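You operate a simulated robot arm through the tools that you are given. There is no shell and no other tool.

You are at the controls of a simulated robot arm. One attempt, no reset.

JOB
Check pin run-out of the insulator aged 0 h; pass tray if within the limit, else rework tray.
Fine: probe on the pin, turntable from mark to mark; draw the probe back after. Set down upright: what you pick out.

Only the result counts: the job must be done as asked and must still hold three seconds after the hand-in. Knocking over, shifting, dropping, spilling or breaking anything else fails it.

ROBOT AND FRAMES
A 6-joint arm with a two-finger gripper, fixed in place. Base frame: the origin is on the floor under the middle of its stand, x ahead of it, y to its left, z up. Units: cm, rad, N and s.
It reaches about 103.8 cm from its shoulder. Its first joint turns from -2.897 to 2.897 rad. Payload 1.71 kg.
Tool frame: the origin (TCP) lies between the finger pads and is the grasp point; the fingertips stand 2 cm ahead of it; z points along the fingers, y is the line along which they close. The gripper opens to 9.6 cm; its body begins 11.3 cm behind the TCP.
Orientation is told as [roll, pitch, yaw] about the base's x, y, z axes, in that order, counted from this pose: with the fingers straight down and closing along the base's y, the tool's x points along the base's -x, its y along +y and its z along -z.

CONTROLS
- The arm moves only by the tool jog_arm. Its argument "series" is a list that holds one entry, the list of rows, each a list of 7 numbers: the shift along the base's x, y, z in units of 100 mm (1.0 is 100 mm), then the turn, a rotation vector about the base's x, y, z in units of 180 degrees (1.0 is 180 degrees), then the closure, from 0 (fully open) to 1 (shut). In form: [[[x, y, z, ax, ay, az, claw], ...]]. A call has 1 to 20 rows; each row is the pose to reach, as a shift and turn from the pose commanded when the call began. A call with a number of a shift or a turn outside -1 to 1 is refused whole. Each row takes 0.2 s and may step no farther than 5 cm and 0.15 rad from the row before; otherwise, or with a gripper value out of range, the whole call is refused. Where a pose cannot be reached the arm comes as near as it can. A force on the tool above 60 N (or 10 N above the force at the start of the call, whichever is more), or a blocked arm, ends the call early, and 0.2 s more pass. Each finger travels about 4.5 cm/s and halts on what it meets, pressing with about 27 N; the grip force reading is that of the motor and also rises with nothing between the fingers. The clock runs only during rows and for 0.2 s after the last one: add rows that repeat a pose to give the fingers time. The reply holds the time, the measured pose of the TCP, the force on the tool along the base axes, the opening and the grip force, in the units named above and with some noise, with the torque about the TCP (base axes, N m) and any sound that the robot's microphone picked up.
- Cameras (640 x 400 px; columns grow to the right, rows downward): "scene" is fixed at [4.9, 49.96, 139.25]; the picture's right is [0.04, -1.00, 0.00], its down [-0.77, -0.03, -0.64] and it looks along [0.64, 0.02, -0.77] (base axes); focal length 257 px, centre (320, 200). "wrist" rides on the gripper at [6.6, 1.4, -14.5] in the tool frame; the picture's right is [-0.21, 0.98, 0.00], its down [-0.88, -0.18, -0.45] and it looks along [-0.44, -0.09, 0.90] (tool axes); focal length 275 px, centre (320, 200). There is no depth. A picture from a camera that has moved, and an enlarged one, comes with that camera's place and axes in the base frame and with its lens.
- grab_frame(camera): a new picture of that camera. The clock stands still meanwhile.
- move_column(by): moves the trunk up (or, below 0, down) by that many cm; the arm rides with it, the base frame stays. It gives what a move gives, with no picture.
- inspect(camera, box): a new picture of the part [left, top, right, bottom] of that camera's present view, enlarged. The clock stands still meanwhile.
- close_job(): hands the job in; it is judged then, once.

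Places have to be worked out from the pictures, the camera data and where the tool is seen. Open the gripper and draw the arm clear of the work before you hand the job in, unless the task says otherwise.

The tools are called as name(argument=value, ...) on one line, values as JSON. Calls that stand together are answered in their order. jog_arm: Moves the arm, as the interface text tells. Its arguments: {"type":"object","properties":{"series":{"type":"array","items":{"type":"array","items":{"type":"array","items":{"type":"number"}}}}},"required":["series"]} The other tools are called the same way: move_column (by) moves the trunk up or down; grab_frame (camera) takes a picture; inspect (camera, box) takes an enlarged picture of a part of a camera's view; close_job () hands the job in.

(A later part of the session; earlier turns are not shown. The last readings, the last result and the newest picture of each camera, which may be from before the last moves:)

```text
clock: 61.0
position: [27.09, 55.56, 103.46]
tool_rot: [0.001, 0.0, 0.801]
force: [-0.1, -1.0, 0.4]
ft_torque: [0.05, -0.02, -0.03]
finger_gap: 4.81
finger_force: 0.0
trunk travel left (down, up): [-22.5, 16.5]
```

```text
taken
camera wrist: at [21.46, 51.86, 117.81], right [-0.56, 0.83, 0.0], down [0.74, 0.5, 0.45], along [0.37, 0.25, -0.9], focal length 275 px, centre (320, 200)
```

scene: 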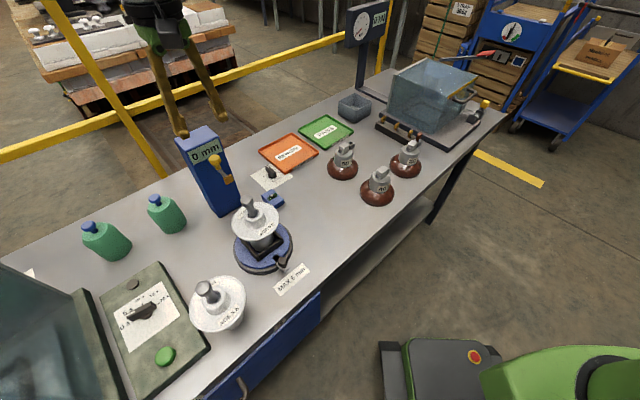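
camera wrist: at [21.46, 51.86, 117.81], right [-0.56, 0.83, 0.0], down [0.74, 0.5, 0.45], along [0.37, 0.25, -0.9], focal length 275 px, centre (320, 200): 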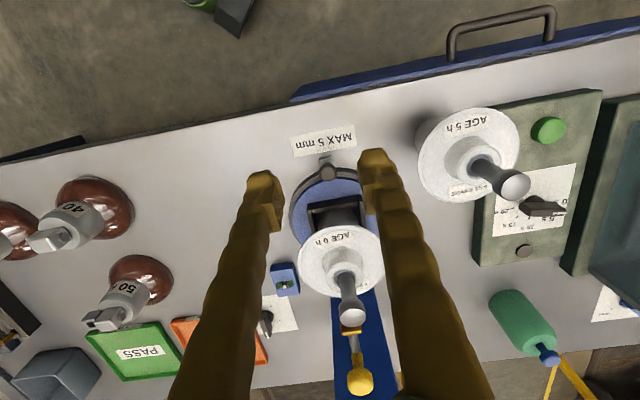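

inspect(camera="wrist", box=[280, 120, 380, 220])

inspect(camera="wrist", box=[300, 140, 360, 190])

inspect(camera="wrist", box=[310, 280, 400, 390])

```text
4.00 times, centred on (330, 170) of wrist
camera zoom: at [21.46, 51.86, 117.81], right [-0.56, 0.83, 0.0], down [0.74, 0.5, 0.45], along [0.37, 0.25, -0.9], focal length 1101 px, centre (280, 320)
```

zoom: 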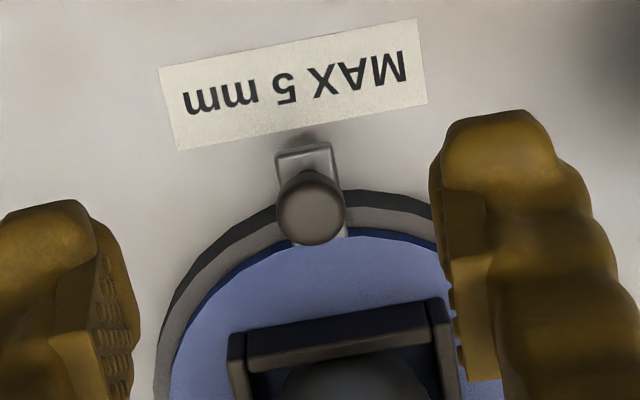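

```text
8.00 times, centred on (330, 165) of wrist
camera zoom: at [21.46, 51.86, 117.81], right [-0.56, 0.83, 0.0], down [0.74, 0.5, 0.45], along [0.37, 0.25, -0.9], focal length 2202 px, centre (240, 480)
```

zoom: 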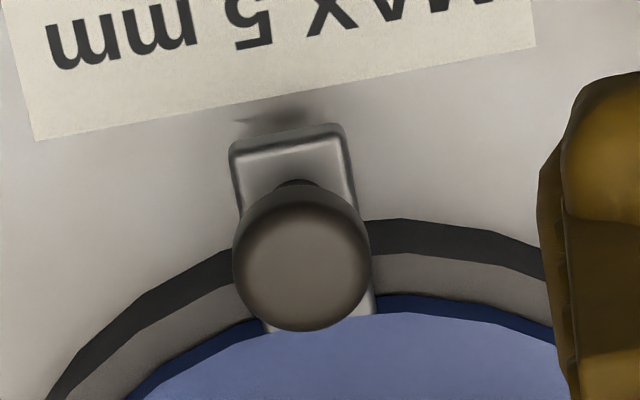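

```text
3.64 times, centred on (355, 335) of wrist
camera zoom: at [21.46, 51.86, 117.81], right [-0.56, 0.83, 0.0], down [0.74, 0.5, 0.45], along [0.37, 0.25, -0.9], focal length 1001 px, centre (193, -291)
```

zoom: 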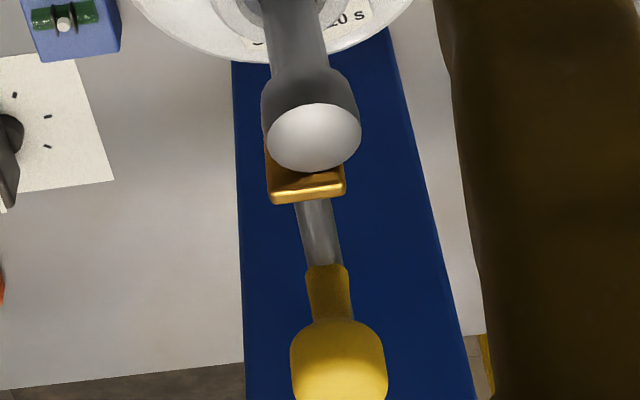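

The probe tip sits against the pin head. The handle knob is at about (31.1, 59.45), and its bar points to the front. I'm moving over the knob and descending with the fingers straddling it tangentially.

jog_arm(series=[[[0.2, 0.2, -0.2, 0, 0, 0, 0.5], [0.4, 0.39, -0.5, 0, 0, 0, 0.5], [0.4, 0.39, -0.85, 0, 0, 0, 0.5], [0.4, 0.39, -0.85, 0, 0, 0, 0.5]]])

grab_frame(camera="wrist")

inspect(camera="scene", box=[210, 170, 330, 290])

```text
clock: 62.0
position: [31.29, 59.78, 94.64]
tool_rot: [-0.001, -0.001, 0.8]
force: [0.7, 0.2, -0.3]
ft_torque: [-0.01, -0.01, 0.02]
finger_gap: 4.78
finger_force: 0.1
trunk travel left (down, up): [-22.5, 16.5]
```

```text
taken
camera wrist: at [25.68, 56.02, 109.13], right [-0.56, 0.83, 0.0], down [0.74, 0.5, 0.45], along [0.37, 0.25, -0.9], focal length 275 px, centre (320, 200)
```

wrist: 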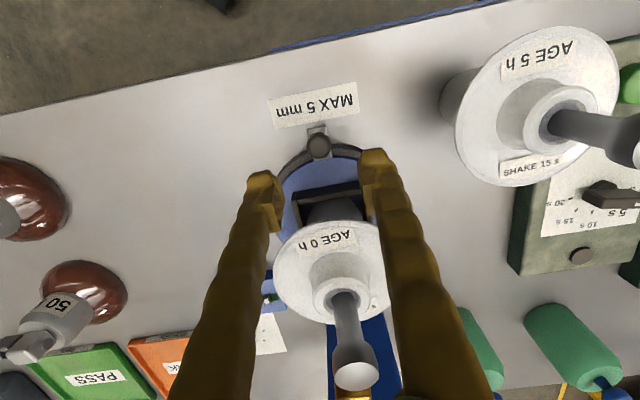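

```text
3.33 times, centred on (270, 230) of scene
camera zoom: at [4.9, 49.96, 139.25], right [0.04, -1.0, 0.0], down [-0.77, -0.03, -0.64], along [0.64, 0.02, -0.77], focal length 857 px, centre (487, 100)
```

zoom: 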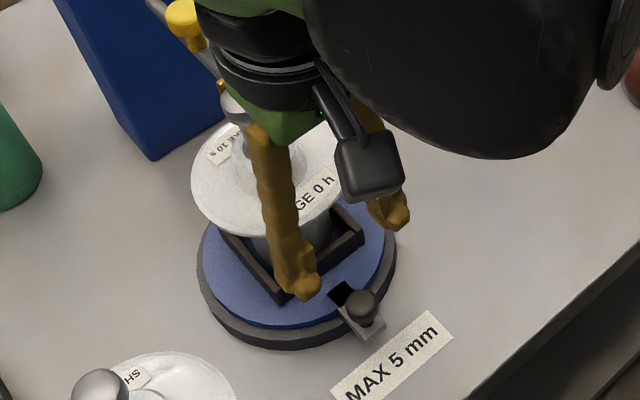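

The fingers straddle the knob and are well centred. I'm descending in stages to z≈85.

jog_arm(series=[[[-0.005, -0.005, -0.3, 0, 0, 0, 0.5], [-0.005, -0.005, -0.65, 0, 0, 0, 0.5], [-0.005, -0.005, -0.65, 0, 0, 0, 0.5]]])

inspect(camera="wrist", box=[220, 80, 420, 260])

inspect(camera="scene", box=[200, 160, 340, 300])

```text
clock: 62.8
position: [31.26, 59.64, 88.31]
tool_rot: [-0.001, 0.0, 0.799]
force: [0.1, 0.7, 0.2]
ft_torque: [-0.05, 0.01, 0.04]
finger_gap: 4.81
finger_force: 0.1
trunk travel left (down, up): [-22.5, 16.5]
```

```text
2.22 times, centred on (320, 170) of wrist
camera zoom: at [25.69, 55.91, 102.64], right [-0.56, 0.83, 0.0], down [0.74, 0.5, 0.45], along [0.37, 0.25, -0.9], focal length 612 px, centre (320, 267)
```

zoom: 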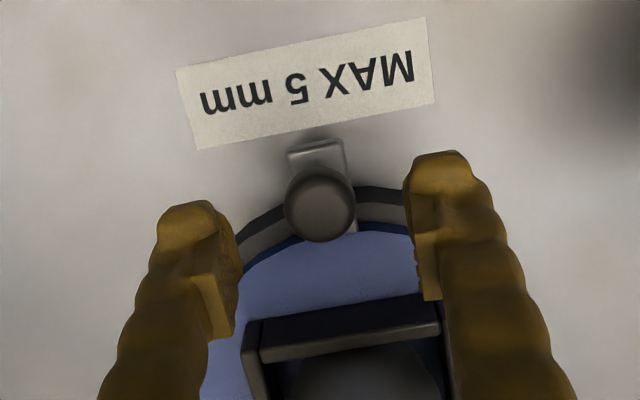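

```text
2.86 times, centred on (270, 230) of scene
camera zoom: at [4.9, 49.96, 139.25], right [0.04, -1.0, 0.0], down [-0.77, -0.03, -0.64], along [0.64, 0.02, -0.77], focal length 734 px, centre (463, 114)
```

zoom: 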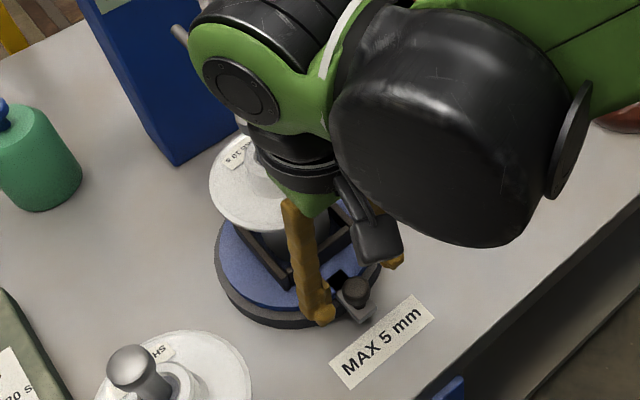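

jog_arm(series=[[[-0.005, -0.005, -0.15, 0, 0, 0, 0.5], [-0.01, -0.01, -0.3, 0, 0, 0, 0.5], [-0.01, -0.01, -0.33, 0, 0, 0, 0.55], [-0.01, -0.01, -0.33, 0, 0, 0, 0.6]]])

inspect(camera="wrist", box=[220, 80, 420, 260])

```text
clock: 63.8
position: [31.25, 59.43, 85.02]
tool_rot: [-0.003, -0.001, 0.798]
force: [0.0, 0.2, -0.6]
ft_torque: [-0.01, 0.0, -0.02]
finger_gap: 3.83
finger_force: 0.0
trunk travel left (down, up): [-22.5, 16.5]
```

```text
2.22 times, centred on (320, 170) of wrist
camera zoom: at [25.58, 55.76, 99.42], right [-0.56, 0.83, 0.0], down [0.74, 0.5, 0.45], along [0.37, 0.25, -0.9], focal length 612 px, centre (320, 267)
```

zoom: 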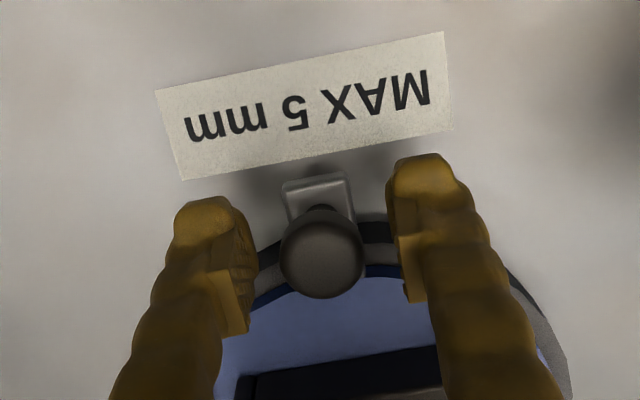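

The knob is centred at the TCP. I'm closing on it.

jog_arm(series=[[[0, 0, 0, 0, 0, 0, 0.7], [0, 0, 0, 0, 0, 0, 0.8], [0, 0, 0, 0, 0, 0, 0.85], [0, 0, 0, 0, 0, 0, 0.88], [0, 0, 0, 0, 0, 0, 0.88]]])

inspect(camera="wrist", box=[220, 80, 420, 260])

grab_frame(camera="scene")

```text
clock: 65.0
position: [31.24, 59.44, 84.95]
tool_rot: [-0.002, 0.001, 0.799]
force: [-0.1, -1.4, -0.3]
ft_torque: [0.04, 0.0, -0.05]
finger_gap: 1.67
finger_force: 34.7
trunk travel left (down, up): [-22.5, 16.5]
```

```text
2.22 times, centred on (320, 170) of wrist
camera zoom: at [25.58, 55.76, 99.43], right [-0.56, 0.83, 0.0], down [0.74, 0.5, 0.45], along [0.37, 0.25, -0.9], focal length 612 px, centre (320, 267)
```

zoom: 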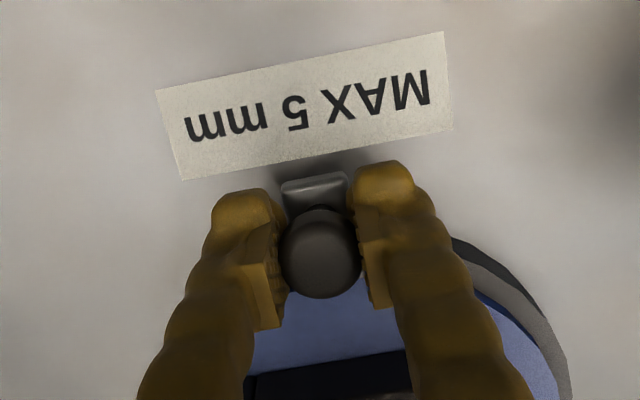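

```text
taken
```

scene: 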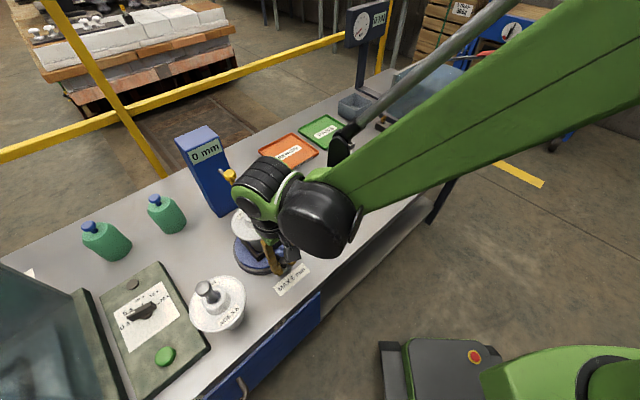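

Gripped with negligible side load. I'm testing a tiny turn (0.04 rad counter-clockwise from above) to feel for freedom or a stop.

jog_arm(series=[[[0.0125, -0.0122, 0, 0, 0, 0.0064, 0.88], [0.0255, -0.0239, 0, 0, 0, 0.0127, 0.88], [0.0255, -0.0239, 0, 0, 0, 0.0127, 0.88]]])

inspect(camera="wrist", box=[220, 80, 420, 260])

inspect(camera="scene", box=[180, 125, 260, 215])

```text
clock: 65.8
position: [31.36, 59.18, 84.95]
tool_rot: [-0.001, -0.001, 0.839]
force: [3.2, 2.1, 5.1]
ft_torque: [-0.13, 0.08, -0.06]
finger_gap: 1.68
finger_force: 34.7
trunk travel left (down, up): [-22.5, 16.5]
```

```text
2.22 times, centred on (320, 170) of wrist
camera zoom: at [25.98, 55.3, 99.43], right [-0.59, 0.81, 0.0], down [0.72, 0.53, 0.45], along [0.36, 0.26, -0.9], focal length 612 px, centre (320, 267)
```

zoom: 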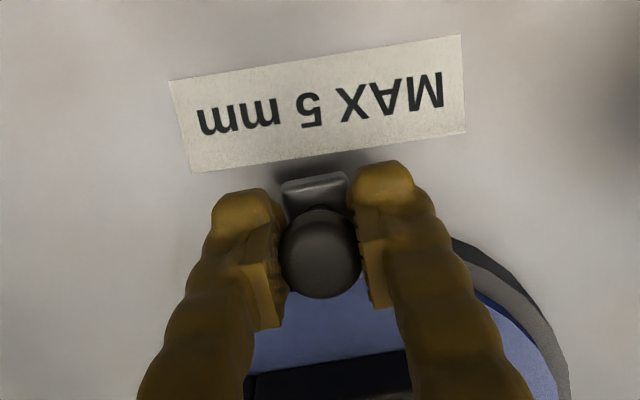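

```text
4.44 times, centred on (220, 170) of scene
camera zoom: at [4.9, 49.96, 139.25], right [0.04, -1.0, 0.0], down [-0.77, -0.03, -0.64], along [0.64, 0.02, -0.77], focal length 1142 px, centre (764, 333)
```

zoom: 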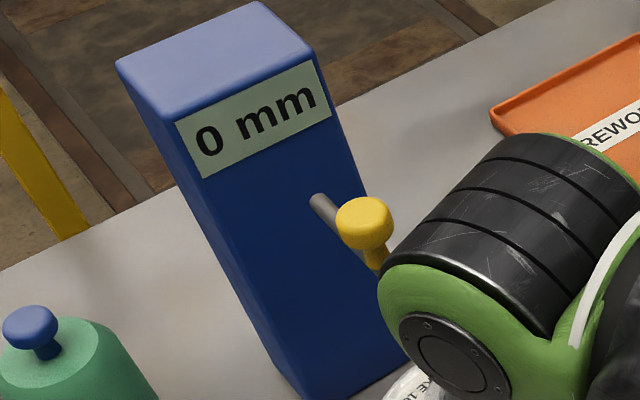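

The handle turns freely and the display still reads 0 mm. I'm continuing along the arc to about 0.36 rad, rotating the gripper with it.

jog_arm(series=[[[0.0538, -0.0447, 0, 0, 0, 0.0255, 0.88], [0.1111, -0.085, 0, 0, 0, 0.0509, 0.88], [0.1713, -0.1206, 0, 0, 0, 0.0764, 0.88], [0.2342, -0.1512, 0, 0, 0, 0.1019, 0.88], [0.2342, -0.1512, 0, 0, 0, 0.1019, 0.88]]])

grab_frame(camera="wrist")

grab_frame(camera="scene")

inspect(camera="scene", box=[180, 125, 260, 215])

```text
clock: 67.0
position: [33.71, 57.7, 84.97]
tool_rot: [-0.001, -0.002, 1.161]
force: [3.4, 3.5, 7.9]
ft_torque: [0.01, 0.0, -0.05]
finger_gap: 1.67
finger_force: 34.2
trunk travel left (down, up): [-22.5, 16.5]
```

```text
taken
camera wrist: at [29.85, 52.23, 99.42], right [-0.81, 0.58, 0.0], down [0.52, 0.73, 0.45], along [0.26, 0.36, -0.9], focal length 275 px, centre (320, 200)
```

wrist: 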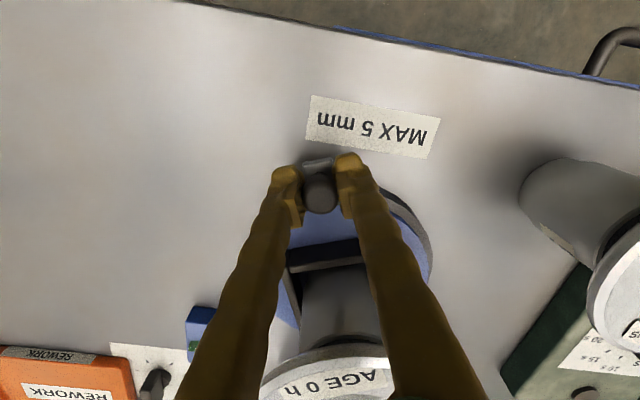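

```text
taken
```

scene: 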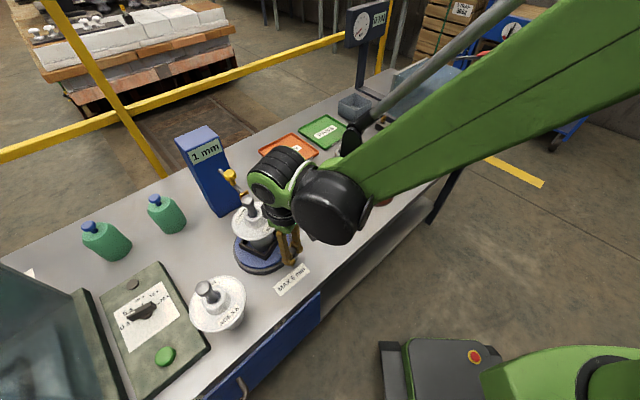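

```text
4.44 times, centred on (220, 170) of scene
camera zoom: at [4.9, 49.96, 139.25], right [0.04, -1.0, 0.0], down [-0.77, -0.03, -0.64], along [0.64, 0.02, -0.77], focal length 1142 px, centre (764, 333)
```

zoom: 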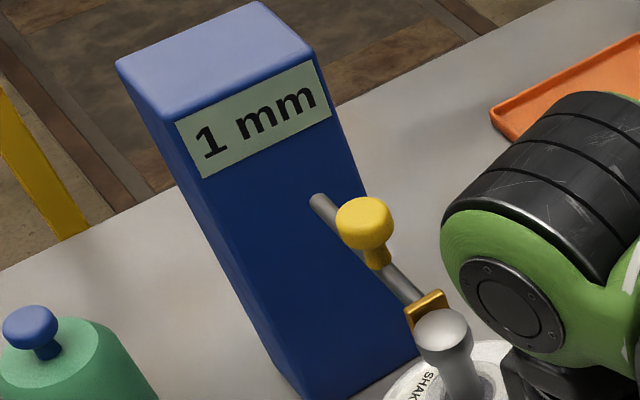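

The display now reads 1 mm, so the gauge is live. I'm looking at the uncovered ring section where the handle started for marks.

inspect(camera="wrist", box=[350, 160, 450, 280])

inspect(camera="scene", box=[220, 210, 320, 300])

inspect(camera="wrist", box=[270, 130, 390, 230])

```text
3.33 times, centred on (400, 220) of wrist
camera zoom: at [29.85, 52.23, 99.42], right [-0.81, 0.58, 0.0], down [0.52, 0.73, 0.45], along [0.26, 0.36, -0.9], focal length 918 px, centre (53, 133)
```

zoom: 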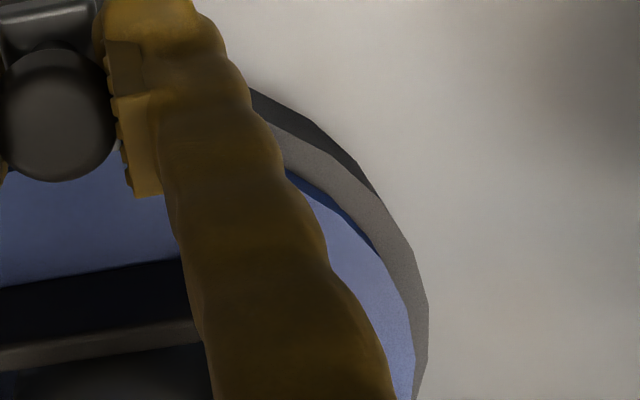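

```text
4.44 times, centred on (270, 255) of scene
camera zoom: at [4.9, 49.96, 139.25], right [0.04, -1.0, 0.0], down [-0.77, -0.03, -0.64], along [0.64, 0.02, -0.77], focal length 1142 px, centre (542, -44)
```

zoom: 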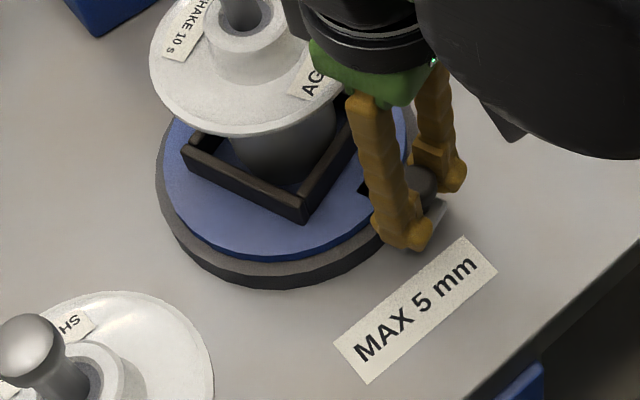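

```text
4.00 times, centred on (330, 180) of wrist
camera zoom: at [29.85, 52.23, 99.42], right [-0.81, 0.58, 0.0], down [0.52, 0.73, 0.45], along [0.26, 0.36, -0.9], focal length 1101 px, centre (280, 280)
```

zoom: 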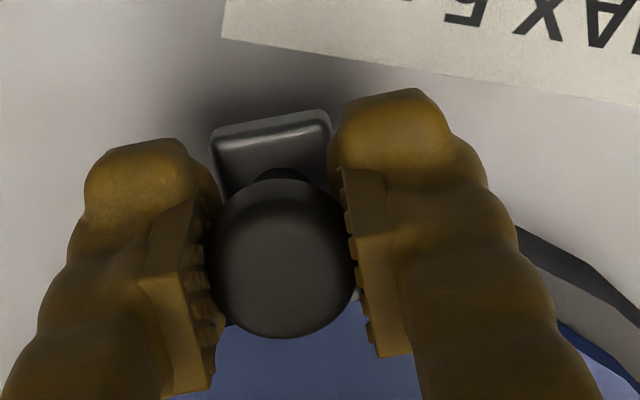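

No marks appear, so I'll sweep fully and watch the reading. I'm continuing the arc, with the yaw following, to about 0.84 rad.

jog_arm(series=[[[0.0984, -0.0353, 0.004, 0, 0, 0.0382, 0.88], [0.2005, -0.0596, 0.004, 0, 0, 0.0764, 0.88], [0.3047, -0.0714, 0.004, 0, 0, 0.1146, 0.88], [0.4096, -0.0707, 0.004, 0, 0, 0.1528, 0.88], [0.4096, -0.0707, 0.004, 0, 0, 0.1528, 0.88]]])

grab_frame(camera="scene")

inspect(camera="scene", box=[180, 125, 300, 225])

grab_frame(camera="wrist")

```text
clock: 68.2
position: [37.84, 56.92, 85.0]
tool_rot: [-0.001, -0.002, 1.64]
force: [2.2, -16.5, -6.6]
ft_torque: [-0.74, -0.04, -0.08]
finger_gap: 1.67
finger_force: 34.9
trunk travel left (down, up): [-22.5, 16.5]
```

```text
taken
```

scene: 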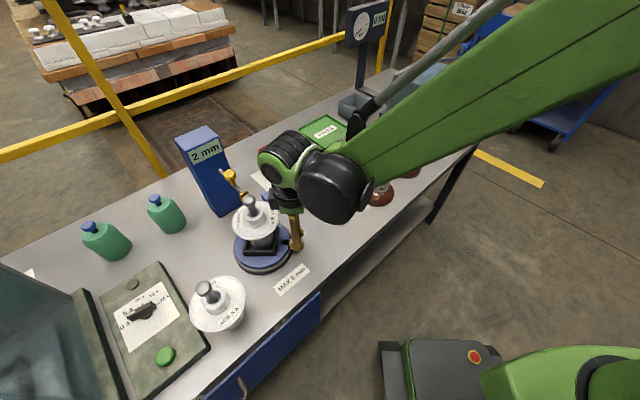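

```text
4.00 times, centred on (240, 175) of scene
camera zoom: at [4.9, 49.96, 139.25], right [0.04, -1.0, 0.0], down [-0.77, -0.03, -0.64], along [0.64, 0.02, -0.77], focal length 1028 px, centre (640, 300)
```

zoom: 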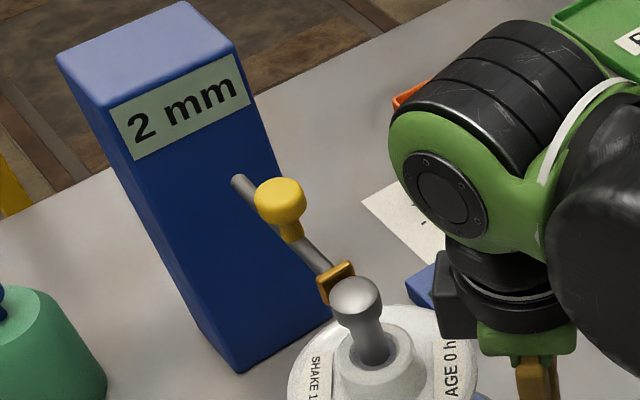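

```text
taken
camera wrist: at [36.94, 50.28, 99.42], right [-0.99, 0.14, 0.0], down [0.12, 0.89, 0.45], along [0.06, 0.44, -0.9], focal length 275 px, centre (320, 200)
```

wrist: 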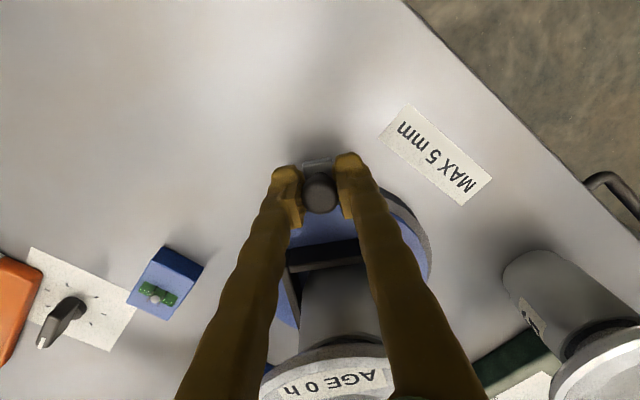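

The reading is 2 mm and rising. There was a 16 N radial load, so I've refined the circle centre to about (37.5, 65.5), R≈8.72, and I'm continuing.

jog_arm(series=[[[0.0956, -0.0089, -0.003, 0, 0, 0.0382, 0.88], [0.1978, 0.0139, -0.003, 0, 0, 0.0764, 0.88], [0.1978, 0.0139, -0.003, 0, 0, 0.0764, 0.88]]])

inspect(camera="scene", box=[180, 125, 300, 225])

```text
clock: 69.0
position: [39.79, 57.12, 85.02]
tool_rot: [-0.003, -0.003, 1.882]
force: [1.4, 9.7, 14.1]
ft_torque: [0.55, 0.11, -0.33]
finger_gap: 1.65
finger_force: 35.4
trunk travel left (down, up): [-22.5, 16.5]
```

```text
4.00 times, centred on (240, 175) of scene
camera zoom: at [4.9, 49.96, 139.25], right [0.04, -1.0, 0.0], down [-0.77, -0.03, -0.64], along [0.64, 0.02, -0.77], focal length 1028 px, centre (640, 300)
```

zoom: 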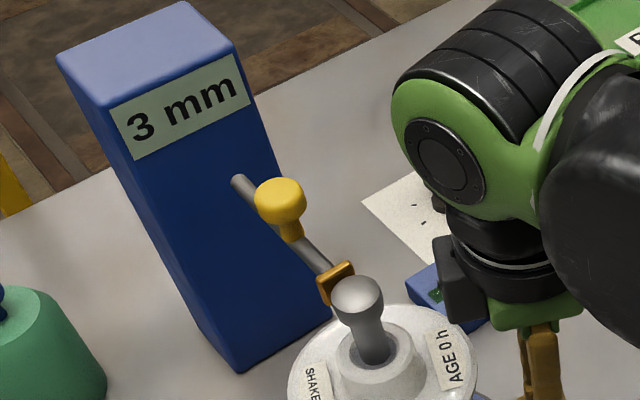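

3 mm now at about 62° of turn. I'm continuing with refined centre (37.42, 65.45), R≈8.62, and a z trim.

jog_arm(series=[[[0.0847, 0.0382, 0.004, 0, 0, 0.0382, 0.88], [0.177, 0.0837, 0.004, 0, 0, 0.0764, 0.88], [0.177, 0.0837, 0.004, 0, 0, 0.0764, 0.88]]])

inspect(camera="scene", box=[180, 125, 340, 265])

```text
clock: 69.8
position: [41.67, 57.97, 84.91]
tool_rot: [-0.001, -0.002, 2.121]
force: [5.5, -1.5, 6.4]
ft_torque: [-0.17, -0.13, -0.36]
finger_gap: 1.68
finger_force: 34.5
trunk travel left (down, up): [-22.5, 16.5]
```

```text
2.86 times, centred on (260, 195) of scene
camera zoom: at [4.9, 49.96, 139.25], right [0.04, -1.0, 0.0], down [-0.77, -0.03, -0.64], along [0.64, 0.02, -0.77], focal length 734 px, centre (491, 214)
```

zoom: 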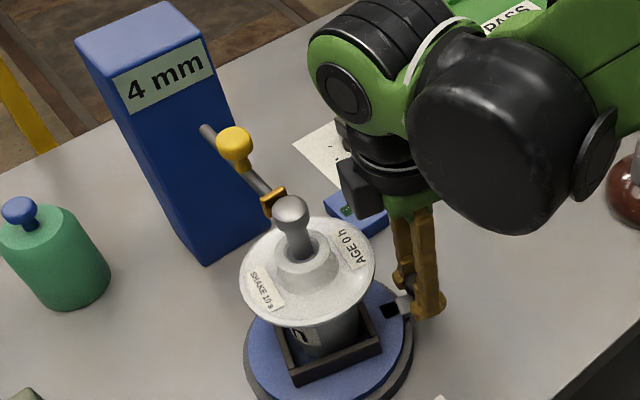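

4 mm at about 75°. I'm continuing the sweep in small arcs.

jog_arm(series=[[[0.0865, 0.0561, 0, 0, 0, 0.0382, 0.88], [0.166, 0.1223, 0, 0, 0, 0.0764, 0.88], [0.166, 0.1223, 0, 0, 0, 0.0764, 0.88]]])

inspect(camera="scene", box=[180, 125, 340, 265])

```text
clock: 70.6
position: [43.36, 59.07, 85.0]
tool_rot: [-0.003, -0.002, 2.358]
force: [14.1, -11.4, -4.5]
ft_torque: [-0.33, -0.3, -0.26]
finger_gap: 1.72
finger_force: 34.8
trunk travel left (down, up): [-22.5, 16.5]
```

```text
2.86 times, centred on (260, 195) of scene
camera zoom: at [4.9, 49.96, 139.25], right [0.04, -1.0, 0.0], down [-0.77, -0.03, -0.64], along [0.64, 0.02, -0.77], focal length 734 px, centre (491, 214)
```

zoom: 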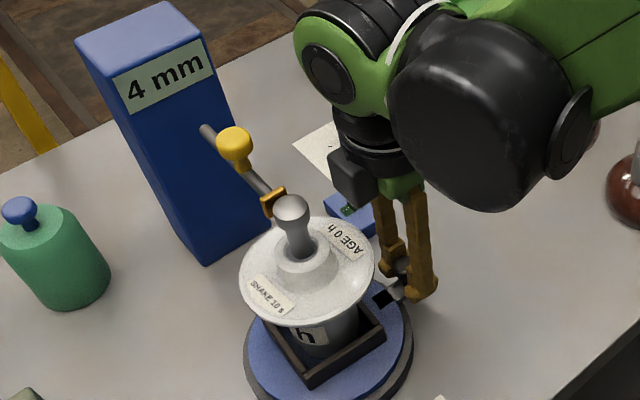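

The reading holds at 4 mm at about 90°. I'm continuing, correcting the radius outward slightly.

jog_arm(series=[[[0.0835, 0.072, 0, 0, 0, 0.0382, 0.88], [0.145, 0.156, 0, 0, 0, 0.0764, 0.88], [0.145, 0.156, 0, 0, 0, 0.0764, 0.88]]])

inspect(camera="scene", box=[180, 125, 340, 265])

```text
clock: 71.4
position: [44.78, 60.74, 85.1]
tool_rot: [-0.003, -0.003, 2.601]
force: [15.5, -5.6, -5.8]
ft_torque: [0.0, 0.0, -0.36]
finger_gap: 1.71
finger_force: 35.1
trunk travel left (down, up): [-22.5, 16.5]
```

```text
2.86 times, centred on (260, 195) of scene
camera zoom: at [4.9, 49.96, 139.25], right [0.04, -1.0, 0.0], down [-0.77, -0.03, -0.64], along [0.64, 0.02, -0.77], focal length 734 px, centre (491, 214)
```

zoom: 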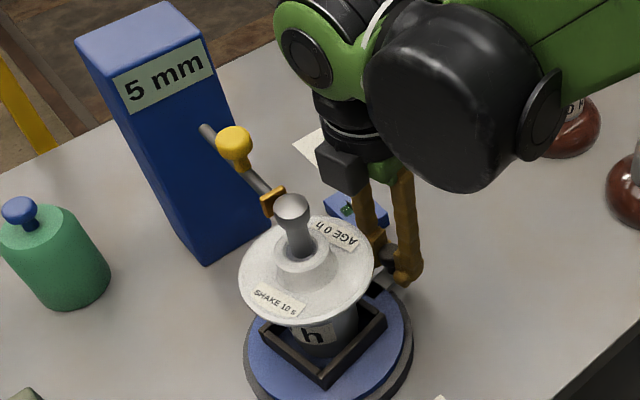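

5 mm now at about 103°. I'm continuing carefully, adjusting the centre to (37.6, 65.45).

jog_arm(series=[[[0.065, 0.09, 0, 0, 0, 0.0382, 0.88], [0.104, 0.191, 0, 0, 0, 0.0764, 0.88], [0.104, 0.191, 0, 0, 0, 0.0764, 0.88]]])

inspect(camera="scene", box=[180, 125, 340, 265])

grab_frame(camera="wrist")

```text
clock: 72.2
position: [45.77, 62.62, 85.0]
tool_rot: [-0.002, -0.003, 2.839]
force: [9.5, 0.8, -0.7]
ft_torque: [0.15, 0.31, -0.32]
finger_gap: 1.65
finger_force: 34.7
trunk travel left (down, up): [-22.5, 16.5]
```

```text
2.86 times, centred on (260, 195) of scene
camera zoom: at [4.9, 49.96, 139.25], right [0.04, -1.0, 0.0], down [-0.77, -0.03, -0.64], along [0.64, 0.02, -0.77], focal length 734 px, centre (491, 214)
```

zoom: 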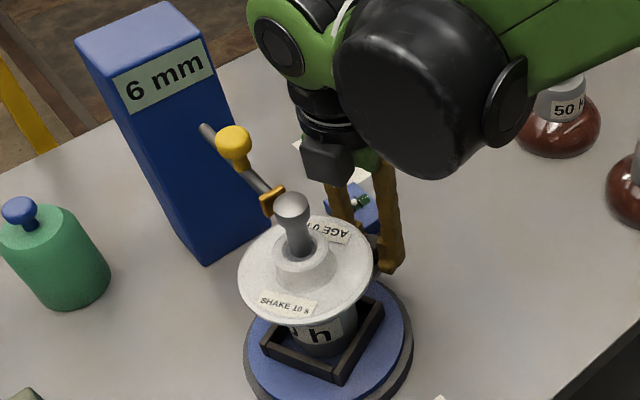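

```text
taken
camera wrist: at [51.62, 59.41, 99.41], right [-0.49, -0.87, 0.0], down [-0.78, 0.44, 0.45], along [-0.39, 0.22, -0.89], focal length 275 px, centre (320, 200)
```

wrist: 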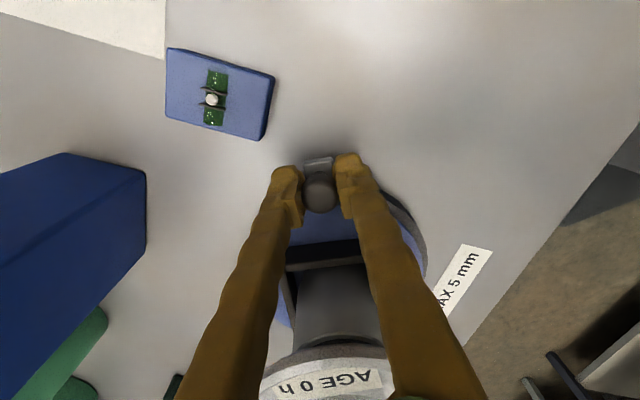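

6 mm, already over the 5 mm limit, but I'll complete the sweep. I'm checking the ring for marks and the level from this viewpoint.

inspect(camera="wrist", box=[160, 40, 280, 145])

inspect(camera="wrist", box=[270, 140, 440, 290])

inspect(camera="scene", box=[225, 215, 325, 300])

```text
3.81 times, centred on (220, 92) of wrist
camera zoom: at [51.62, 59.41, 99.41], right [-0.49, -0.87, 0.0], down [-0.78, 0.44, 0.45], along [-0.39, 0.22, -0.89], focal length 1049 px, centre (701, 610)
```

zoom: 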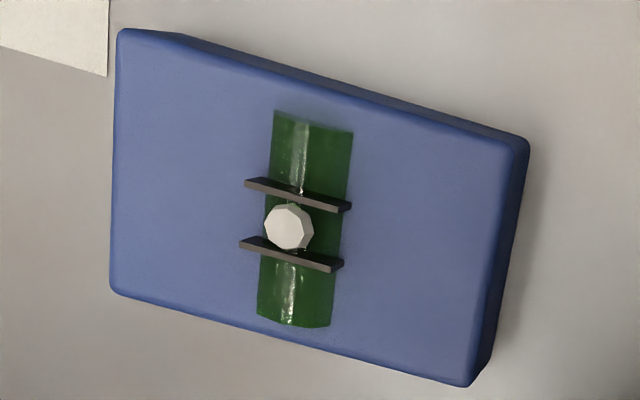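

```text
2.67 times, centred on (355, 215) of wrist
camera zoom: at [51.62, 59.41, 99.41], right [-0.49, -0.87, 0.0], down [-0.78, 0.44, 0.45], along [-0.39, 0.22, -0.89], focal length 734 px, centre (227, 160)
```

zoom: 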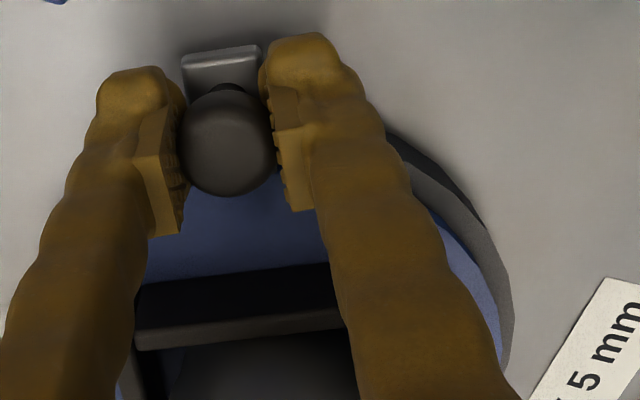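

```text
4.71 times, centred on (275, 258) of scene
camera zoom: at [4.9, 49.96, 139.25], right [0.04, -1.0, 0.0], down [-0.77, -0.03, -0.64], along [0.64, 0.02, -0.77], focal length 1209 px, centre (532, -71)
```

zoom: 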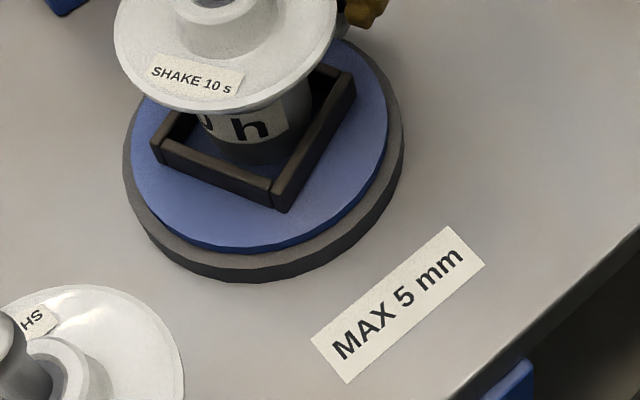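

The level bubble is still centred. I estimate the wrist joint clears the probe knob by about 2.5 cm, so I'm continuing a bit further while watching for a stop.

jog_arm(series=[[[0.028, 0.1, 0, 0, 0, 0.0382, 0.88], [0.044, 0.204, 0, 0, 0, 0.0764, 0.88], [0.044, 0.204, 0, 0, 0, 0.0764, 0.88]]])

inspect(camera="scene", box=[180, 125, 340, 265])

```text
clock: 73.0
position: [46.27, 64.7, 84.94]
tool_rot: [-0.004, -0.002, 3.08]
force: [14.5, 0.9, -0.9]
ft_torque: [0.01, -0.01, -0.26]
finger_gap: 1.68
finger_force: 35.1
trunk travel left (down, up): [-22.5, 16.5]
```

```text
2.86 times, centred on (260, 195) of scene
camera zoom: at [4.9, 49.96, 139.25], right [0.04, -1.0, 0.0], down [-0.77, -0.03, -0.64], along [0.64, 0.02, -0.77], focal length 734 px, centre (491, 214)
```

zoom: 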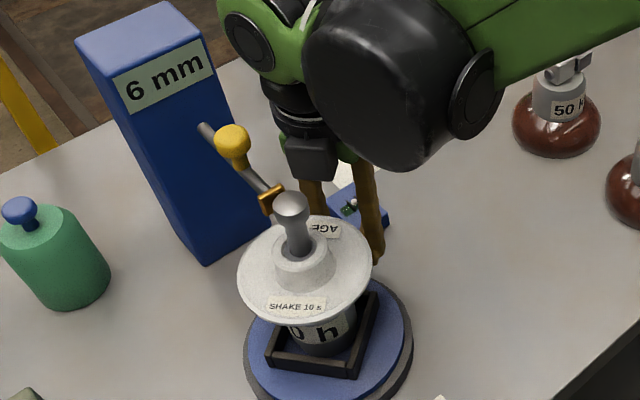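

No stop so far; 6 mm at about 131°. I'm scanning the ring and disc at high zoom from the scene camera for any marks.

inspect(camera="scene", box=[232, 240, 272, 275])

inspect(camera="scene", box=[262, 220, 302, 265])

grab_frame(camera="wrist")

inspect(camera="wrist", box=[260, 130, 440, 300])

```text
11.43 times, centred on (252, 258) of scene
camera zoom: at [4.9, 49.96, 139.25], right [0.04, -1.0, 0.0], down [-0.77, -0.03, -0.64], along [0.64, 0.02, -0.77], focal length 2937 px, centre (1097, -457)
```

zoom: 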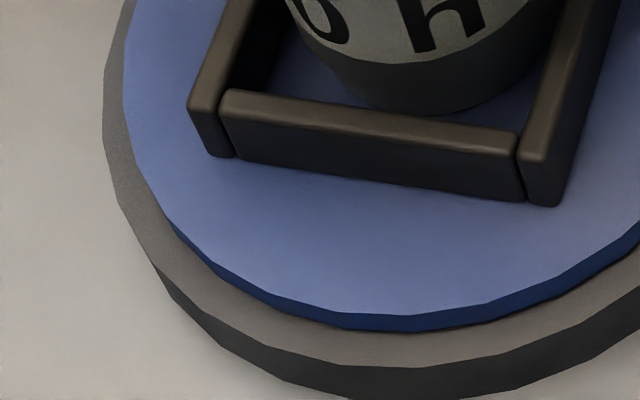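

```text
8.89 times, centred on (282, 242) of scene
camera zoom: at [4.9, 49.96, 139.25], right [0.04, -1.0, 0.0], down [-0.77, -0.03, -0.64], along [0.64, 0.02, -0.77], focal length 2284 px, centre (658, -178)
```

zoom: 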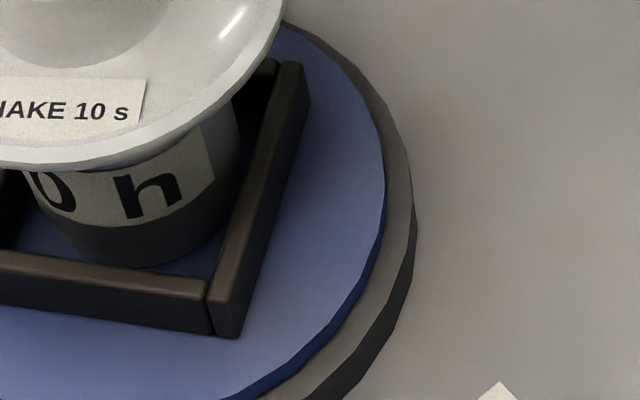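

```text
taken
camera wrist: at [52.71, 62.93, 99.41], right [-0.27, -0.96, 0.0], down [-0.86, 0.24, 0.45], along [-0.43, 0.12, -0.89], focal length 275 px, centre (320, 200)
```

wrist: 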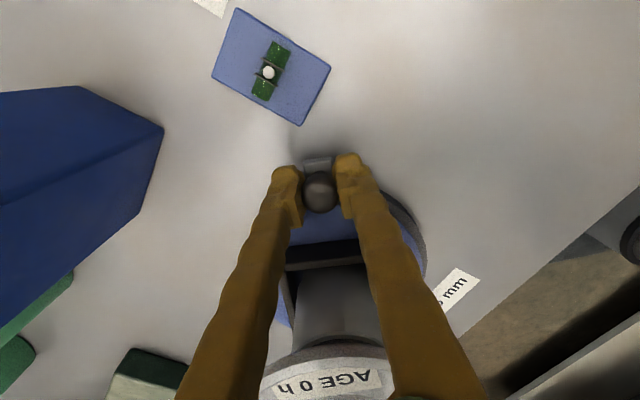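

```text
2.35 times, centred on (350, 215) of wrist
camera zoom: at [52.71, 62.93, 99.41], right [-0.27, -0.96, 0.0], down [-0.86, 0.24, 0.45], along [-0.43, 0.12, -0.89], focal length 648 px, centre (249, 165)
```

zoom: 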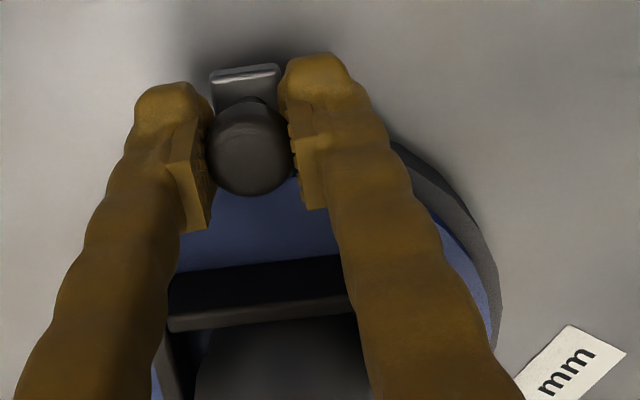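

Still no stop or mark. I'll loosen the grip into a fork and push a little further at constant yaw, keeping away from the probe rod and tower.

jog_arm(series=[[[0, 0, 0, 0, 0, 0, 0.77], [0.003, 0.051, 0, 0, 0, 0, 0.77], [0.003, 0.102, 0, 0, 0, 0, 0.77], [0.003, 0.102, 0, 0, 0, 0, 0.77]]])

inspect(camera="scene", box=[180, 125, 340, 265])

inspect(camera="wrist", box=[220, 100, 420, 260])

```text
clock: 74.0
position: [46.27, 65.7, 85.06]
tool_rot: [-0.003, -0.001, 3.078]
force: [-0.1, -0.6, -0.2]
ft_torque: [0.0, 0.03, 0.0]
finger_gap: 2.22
finger_force: 0.1
trunk travel left (down, up): [-22.5, 16.5]
```

```text
2.86 times, centred on (260, 195) of scene
camera zoom: at [4.9, 49.96, 139.25], right [0.04, -1.0, 0.0], down [-0.77, -0.03, -0.64], along [0.64, 0.02, -0.77], focal length 734 px, centre (491, 214)
```

zoom: 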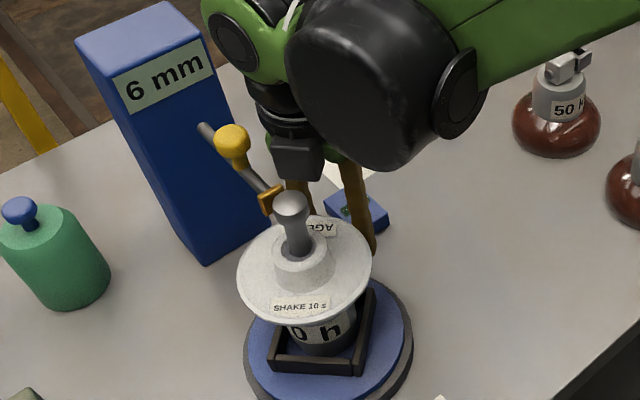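

```text
2.50 times, centred on (320, 180) of wrist
camera zoom: at [52.64, 63.97, 99.42], right [-0.27, -0.96, 0.0], down [-0.86, 0.24, 0.45], along [-0.43, 0.12, -0.89], focal length 688 px, centre (320, 250)
```

zoom: 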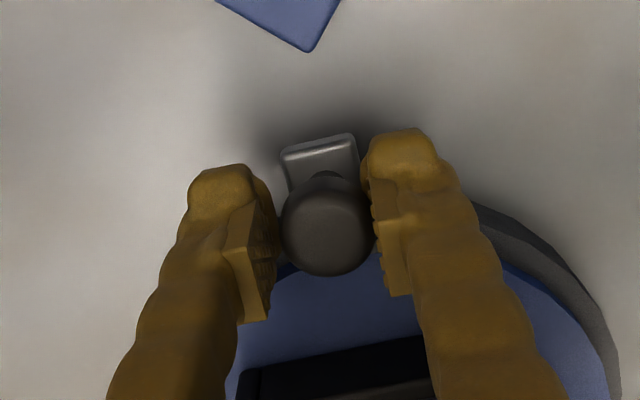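

jog_arm(series=[[[-0.005, 0.052, 0, 0, 0, 0, 0.77], [-0.012, 0.104, 0, 0, 0, 0, 0.77], [-0.012, 0.104, 0, 0, 0, 0, 0.77]]])

inspect(camera="scene", box=[180, 125, 340, 265])

grab_frame(camera="wrist")

```text
clock: 74.8
position: [46.07, 66.72, 85.04]
tool_rot: [-0.002, -0.003, 3.08]
force: [0.1, 0.1, -0.3]
ft_torque: [-0.02, -0.01, -0.01]
finger_gap: 2.21
finger_force: 0.1
trunk travel left (down, up): [-22.5, 16.5]
```

```text
2.86 times, centred on (260, 195) of scene
camera zoom: at [4.9, 49.96, 139.25], right [0.04, -1.0, 0.0], down [-0.77, -0.03, -0.64], along [0.64, 0.02, -0.77], focal length 734 px, centre (491, 214)
```

zoom: 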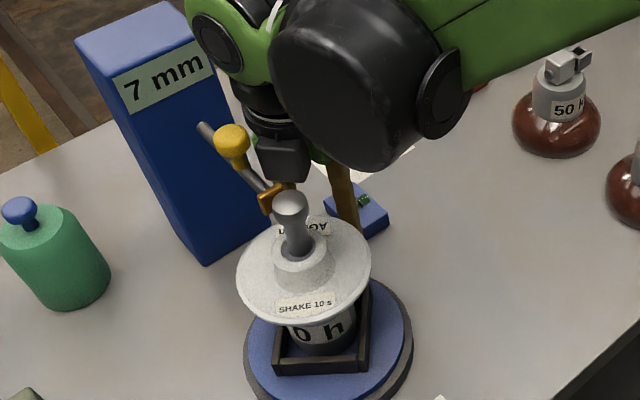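

```text
taken
camera wrist: at [52.5, 64.99, 99.42], right [-0.27, -0.96, 0.0], down [-0.86, 0.24, 0.45], along [-0.43, 0.12, -0.89], focal length 275 px, centre (320, 200)
```

wrist: 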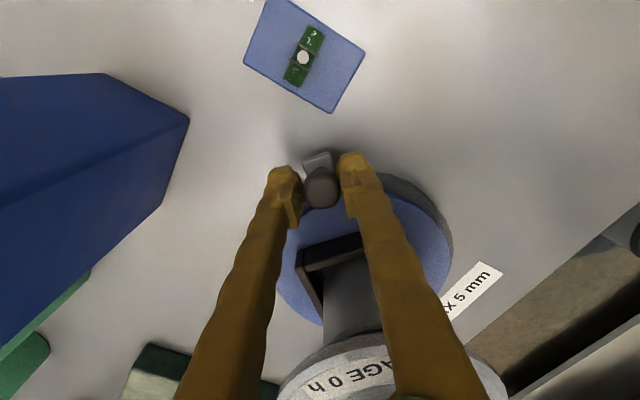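

7 mm now at about 143°. I'm pushing slightly further to see whether there is a stop near 150°; clearance to the rod is still adequate.

jog_arm(series=[[[-0.01, 0.05, 0, 0, 0, 0, 0.77], [-0.022, 0.1, 0, 0, 0, 0, 0.77], [-0.022, 0.1, 0, 0, 0, 0, 0.77]]])

inspect(camera="scene", box=[180, 125, 340, 265])

inspect(camera="wrist", box=[220, 100, 420, 260])

```text
clock: 75.6
position: [45.99, 67.57, 84.97]
tool_rot: [-0.003, -0.003, 3.079]
force: [19.5, -19.4, 0.9]
ft_torque: [2.89, 2.86, 0.49]
finger_gap: 2.21
finger_force: 0.0
trunk travel left (down, up): [-22.5, 16.5]
```

```text
2.86 times, centred on (260, 195) of scene
camera zoom: at [4.9, 49.96, 139.25], right [0.04, -1.0, 0.0], down [-0.77, -0.03, -0.64], along [0.64, 0.02, -0.77], focal length 734 px, centre (491, 214)
```

zoom: 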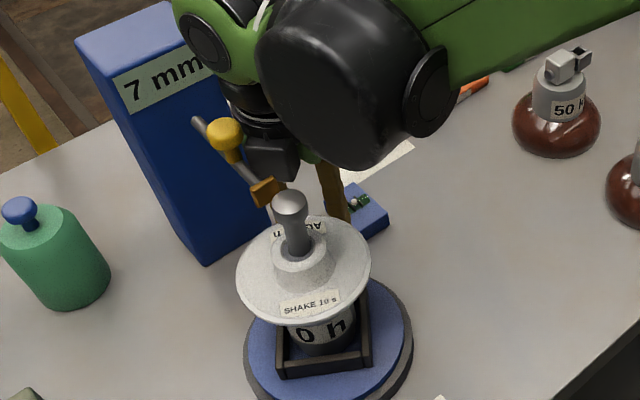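

```text
2.50 times, centred on (320, 180) of wrist
camera zoom: at [52.5, 65.8, 99.44], right [-0.27, -0.96, 0.0], down [-0.86, 0.24, 0.45], along [-0.43, 0.12, -0.89], focal length 688 px, centre (320, 250)
```

zoom: 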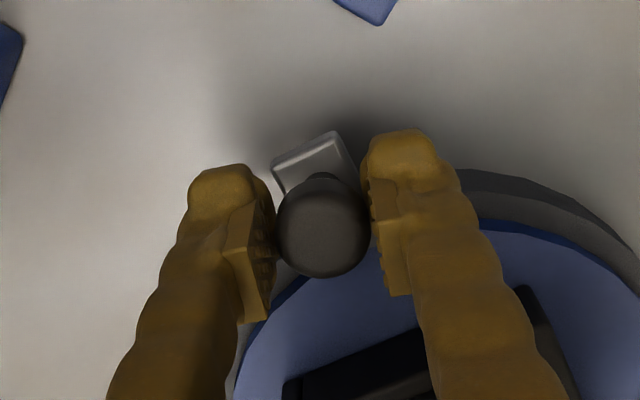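

The wrist hub touched the probe rod at about z=100 (torque shows it) and slid the probe back a little. I'm backing off immediately along the reverse path.

jog_arm(series=[[[0.022, -0.05, 0, 0, 0, 0, 0.77], [0.03, -0.1, 0, 0, 0, 0, 0.77], [0.036, -0.15, 0, 0, 0, 0, 0.77], [0.036, -0.15, 0, 0, 0, 0, 0.77]]])

inspect(camera="scene", box=[180, 125, 340, 265])

inspect(camera="scene", box=[220, 150, 300, 230])

```text
clock: 76.6
position: [46.18, 66.14, 84.96]
tool_rot: [-0.002, -0.003, 3.08]
force: [-0.4, -0.5, 0.1]
ft_torque: [-0.04, 0.0, -0.01]
finger_gap: 2.22
finger_force: 0.3
trunk travel left (down, up): [-22.5, 16.5]
```

```text
2.86 times, centred on (260, 195) of scene
camera zoom: at [4.9, 49.96, 139.25], right [0.04, -1.0, 0.0], down [-0.77, -0.03, -0.64], along [0.64, 0.02, -0.77], focal length 734 px, centre (491, 214)
```

zoom: 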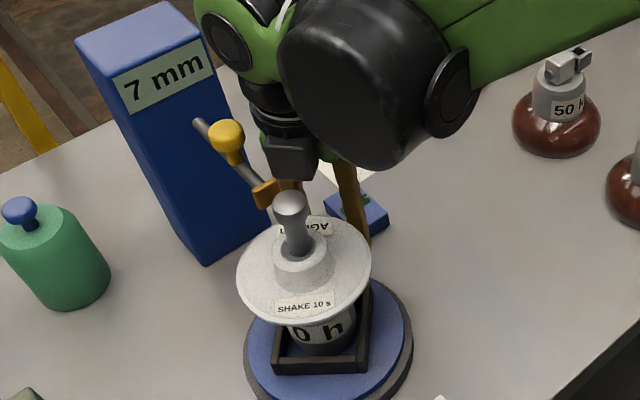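

```text
5.00 times, centred on (260, 190) of scene
camera zoom: at [4.9, 49.96, 139.25], right [0.04, -1.0, 0.0], down [-0.77, -0.03, -0.64], along [0.64, 0.02, -0.77], focal length 1285 px, centre (620, 250)
```

zoom: 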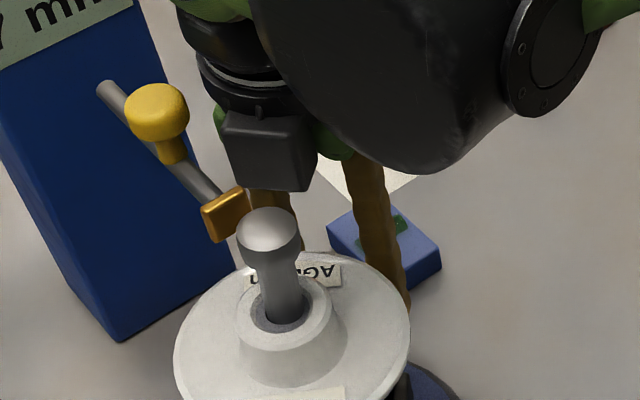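

The force is clear again. The fit of readings (A≈3.5 mm) gives about 7 mm total run-out, but the probe slid back about 0.9 cm, so I want it back on the pin for a clean complete sweep. I'm releasing the handle and lifting straight up.

jog_arm(series=[[[0, 0, 0, 0, 0, 0, 0.65], [0, 0, 0, 0, 0, 0, 0.6], [0.01, -0.01, 0.2, 0, 0, 0, 0.6], [0.03, -0.03, 0.5, 0, 0, 0, 0.6], [0.05, -0.05, 0.95, 0, 0, 0, 0.6]]])

jog_arm(series=[[[0.05, -0.05, 0.4, 0, 0, 0, 0.5], [0.1, -0.1, 0.8, 0, 0, 0, 0.5], [0.1, -0.1, 1.0, 0, 0, 0, 0.5]]])

jog_arm(series=[[[0, 0, 0.45, 0, 0, 0, 0.5], [0, 0, 0.9, 0, 0, 0, 0.5]]])

grab_frame(camera="scene")

grab_frame(camera="wrist")

```text
clock: 77.8
position: [46.7, 65.75, 94.61]
tool_rot: [-0.001, -0.002, 3.079]
force: [0.0, -0.2, -0.4]
ft_torque: [-0.02, -0.02, 0.0]
finger_gap: 3.83
finger_force: 0.0
trunk travel left (down, up): [-22.5, 16.5]
```

```text
clock: 78.6
position: [47.7, 64.59, 104.56]
tool_rot: [-0.002, -0.001, 3.08]
force: [0.0, -0.6, -0.2]
ft_torque: [0.06, -0.02, 0.0]
finger_gap: 4.78
finger_force: 0.0
trunk travel left (down, up): [-22.5, 16.5]
```

```text
clock: 79.2
position: [47.81, 64.62, 113.58]
tool_rot: [-0.001, -0.002, 3.079]
force: [-0.3, -0.6, 0.6]
ft_torque: [-0.03, 0.0, 0.0]
finger_gap: 4.79
finger_force: 0.1
trunk travel left (down, up): [-22.5, 16.5]
```

```text
taken
```

scene: 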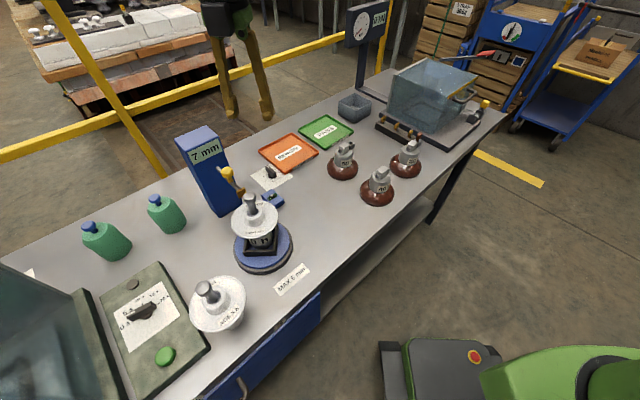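

```text
taken
camera wrist: at [54.24, 62.92, 128.02], right [-0.27, -0.96, 0.0], down [-0.86, 0.24, 0.45], along [-0.43, 0.12, -0.89], focal length 275 px, centre (320, 200)
```

wrist: 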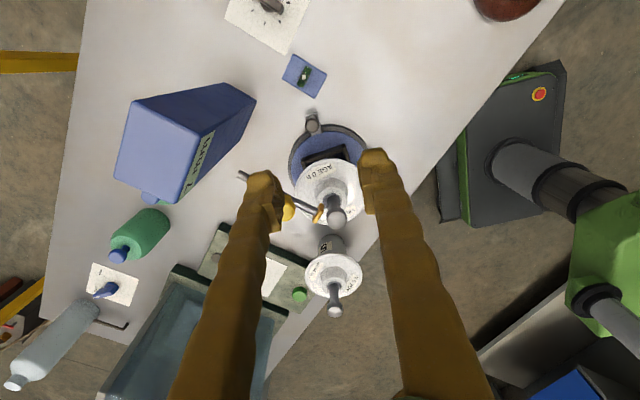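

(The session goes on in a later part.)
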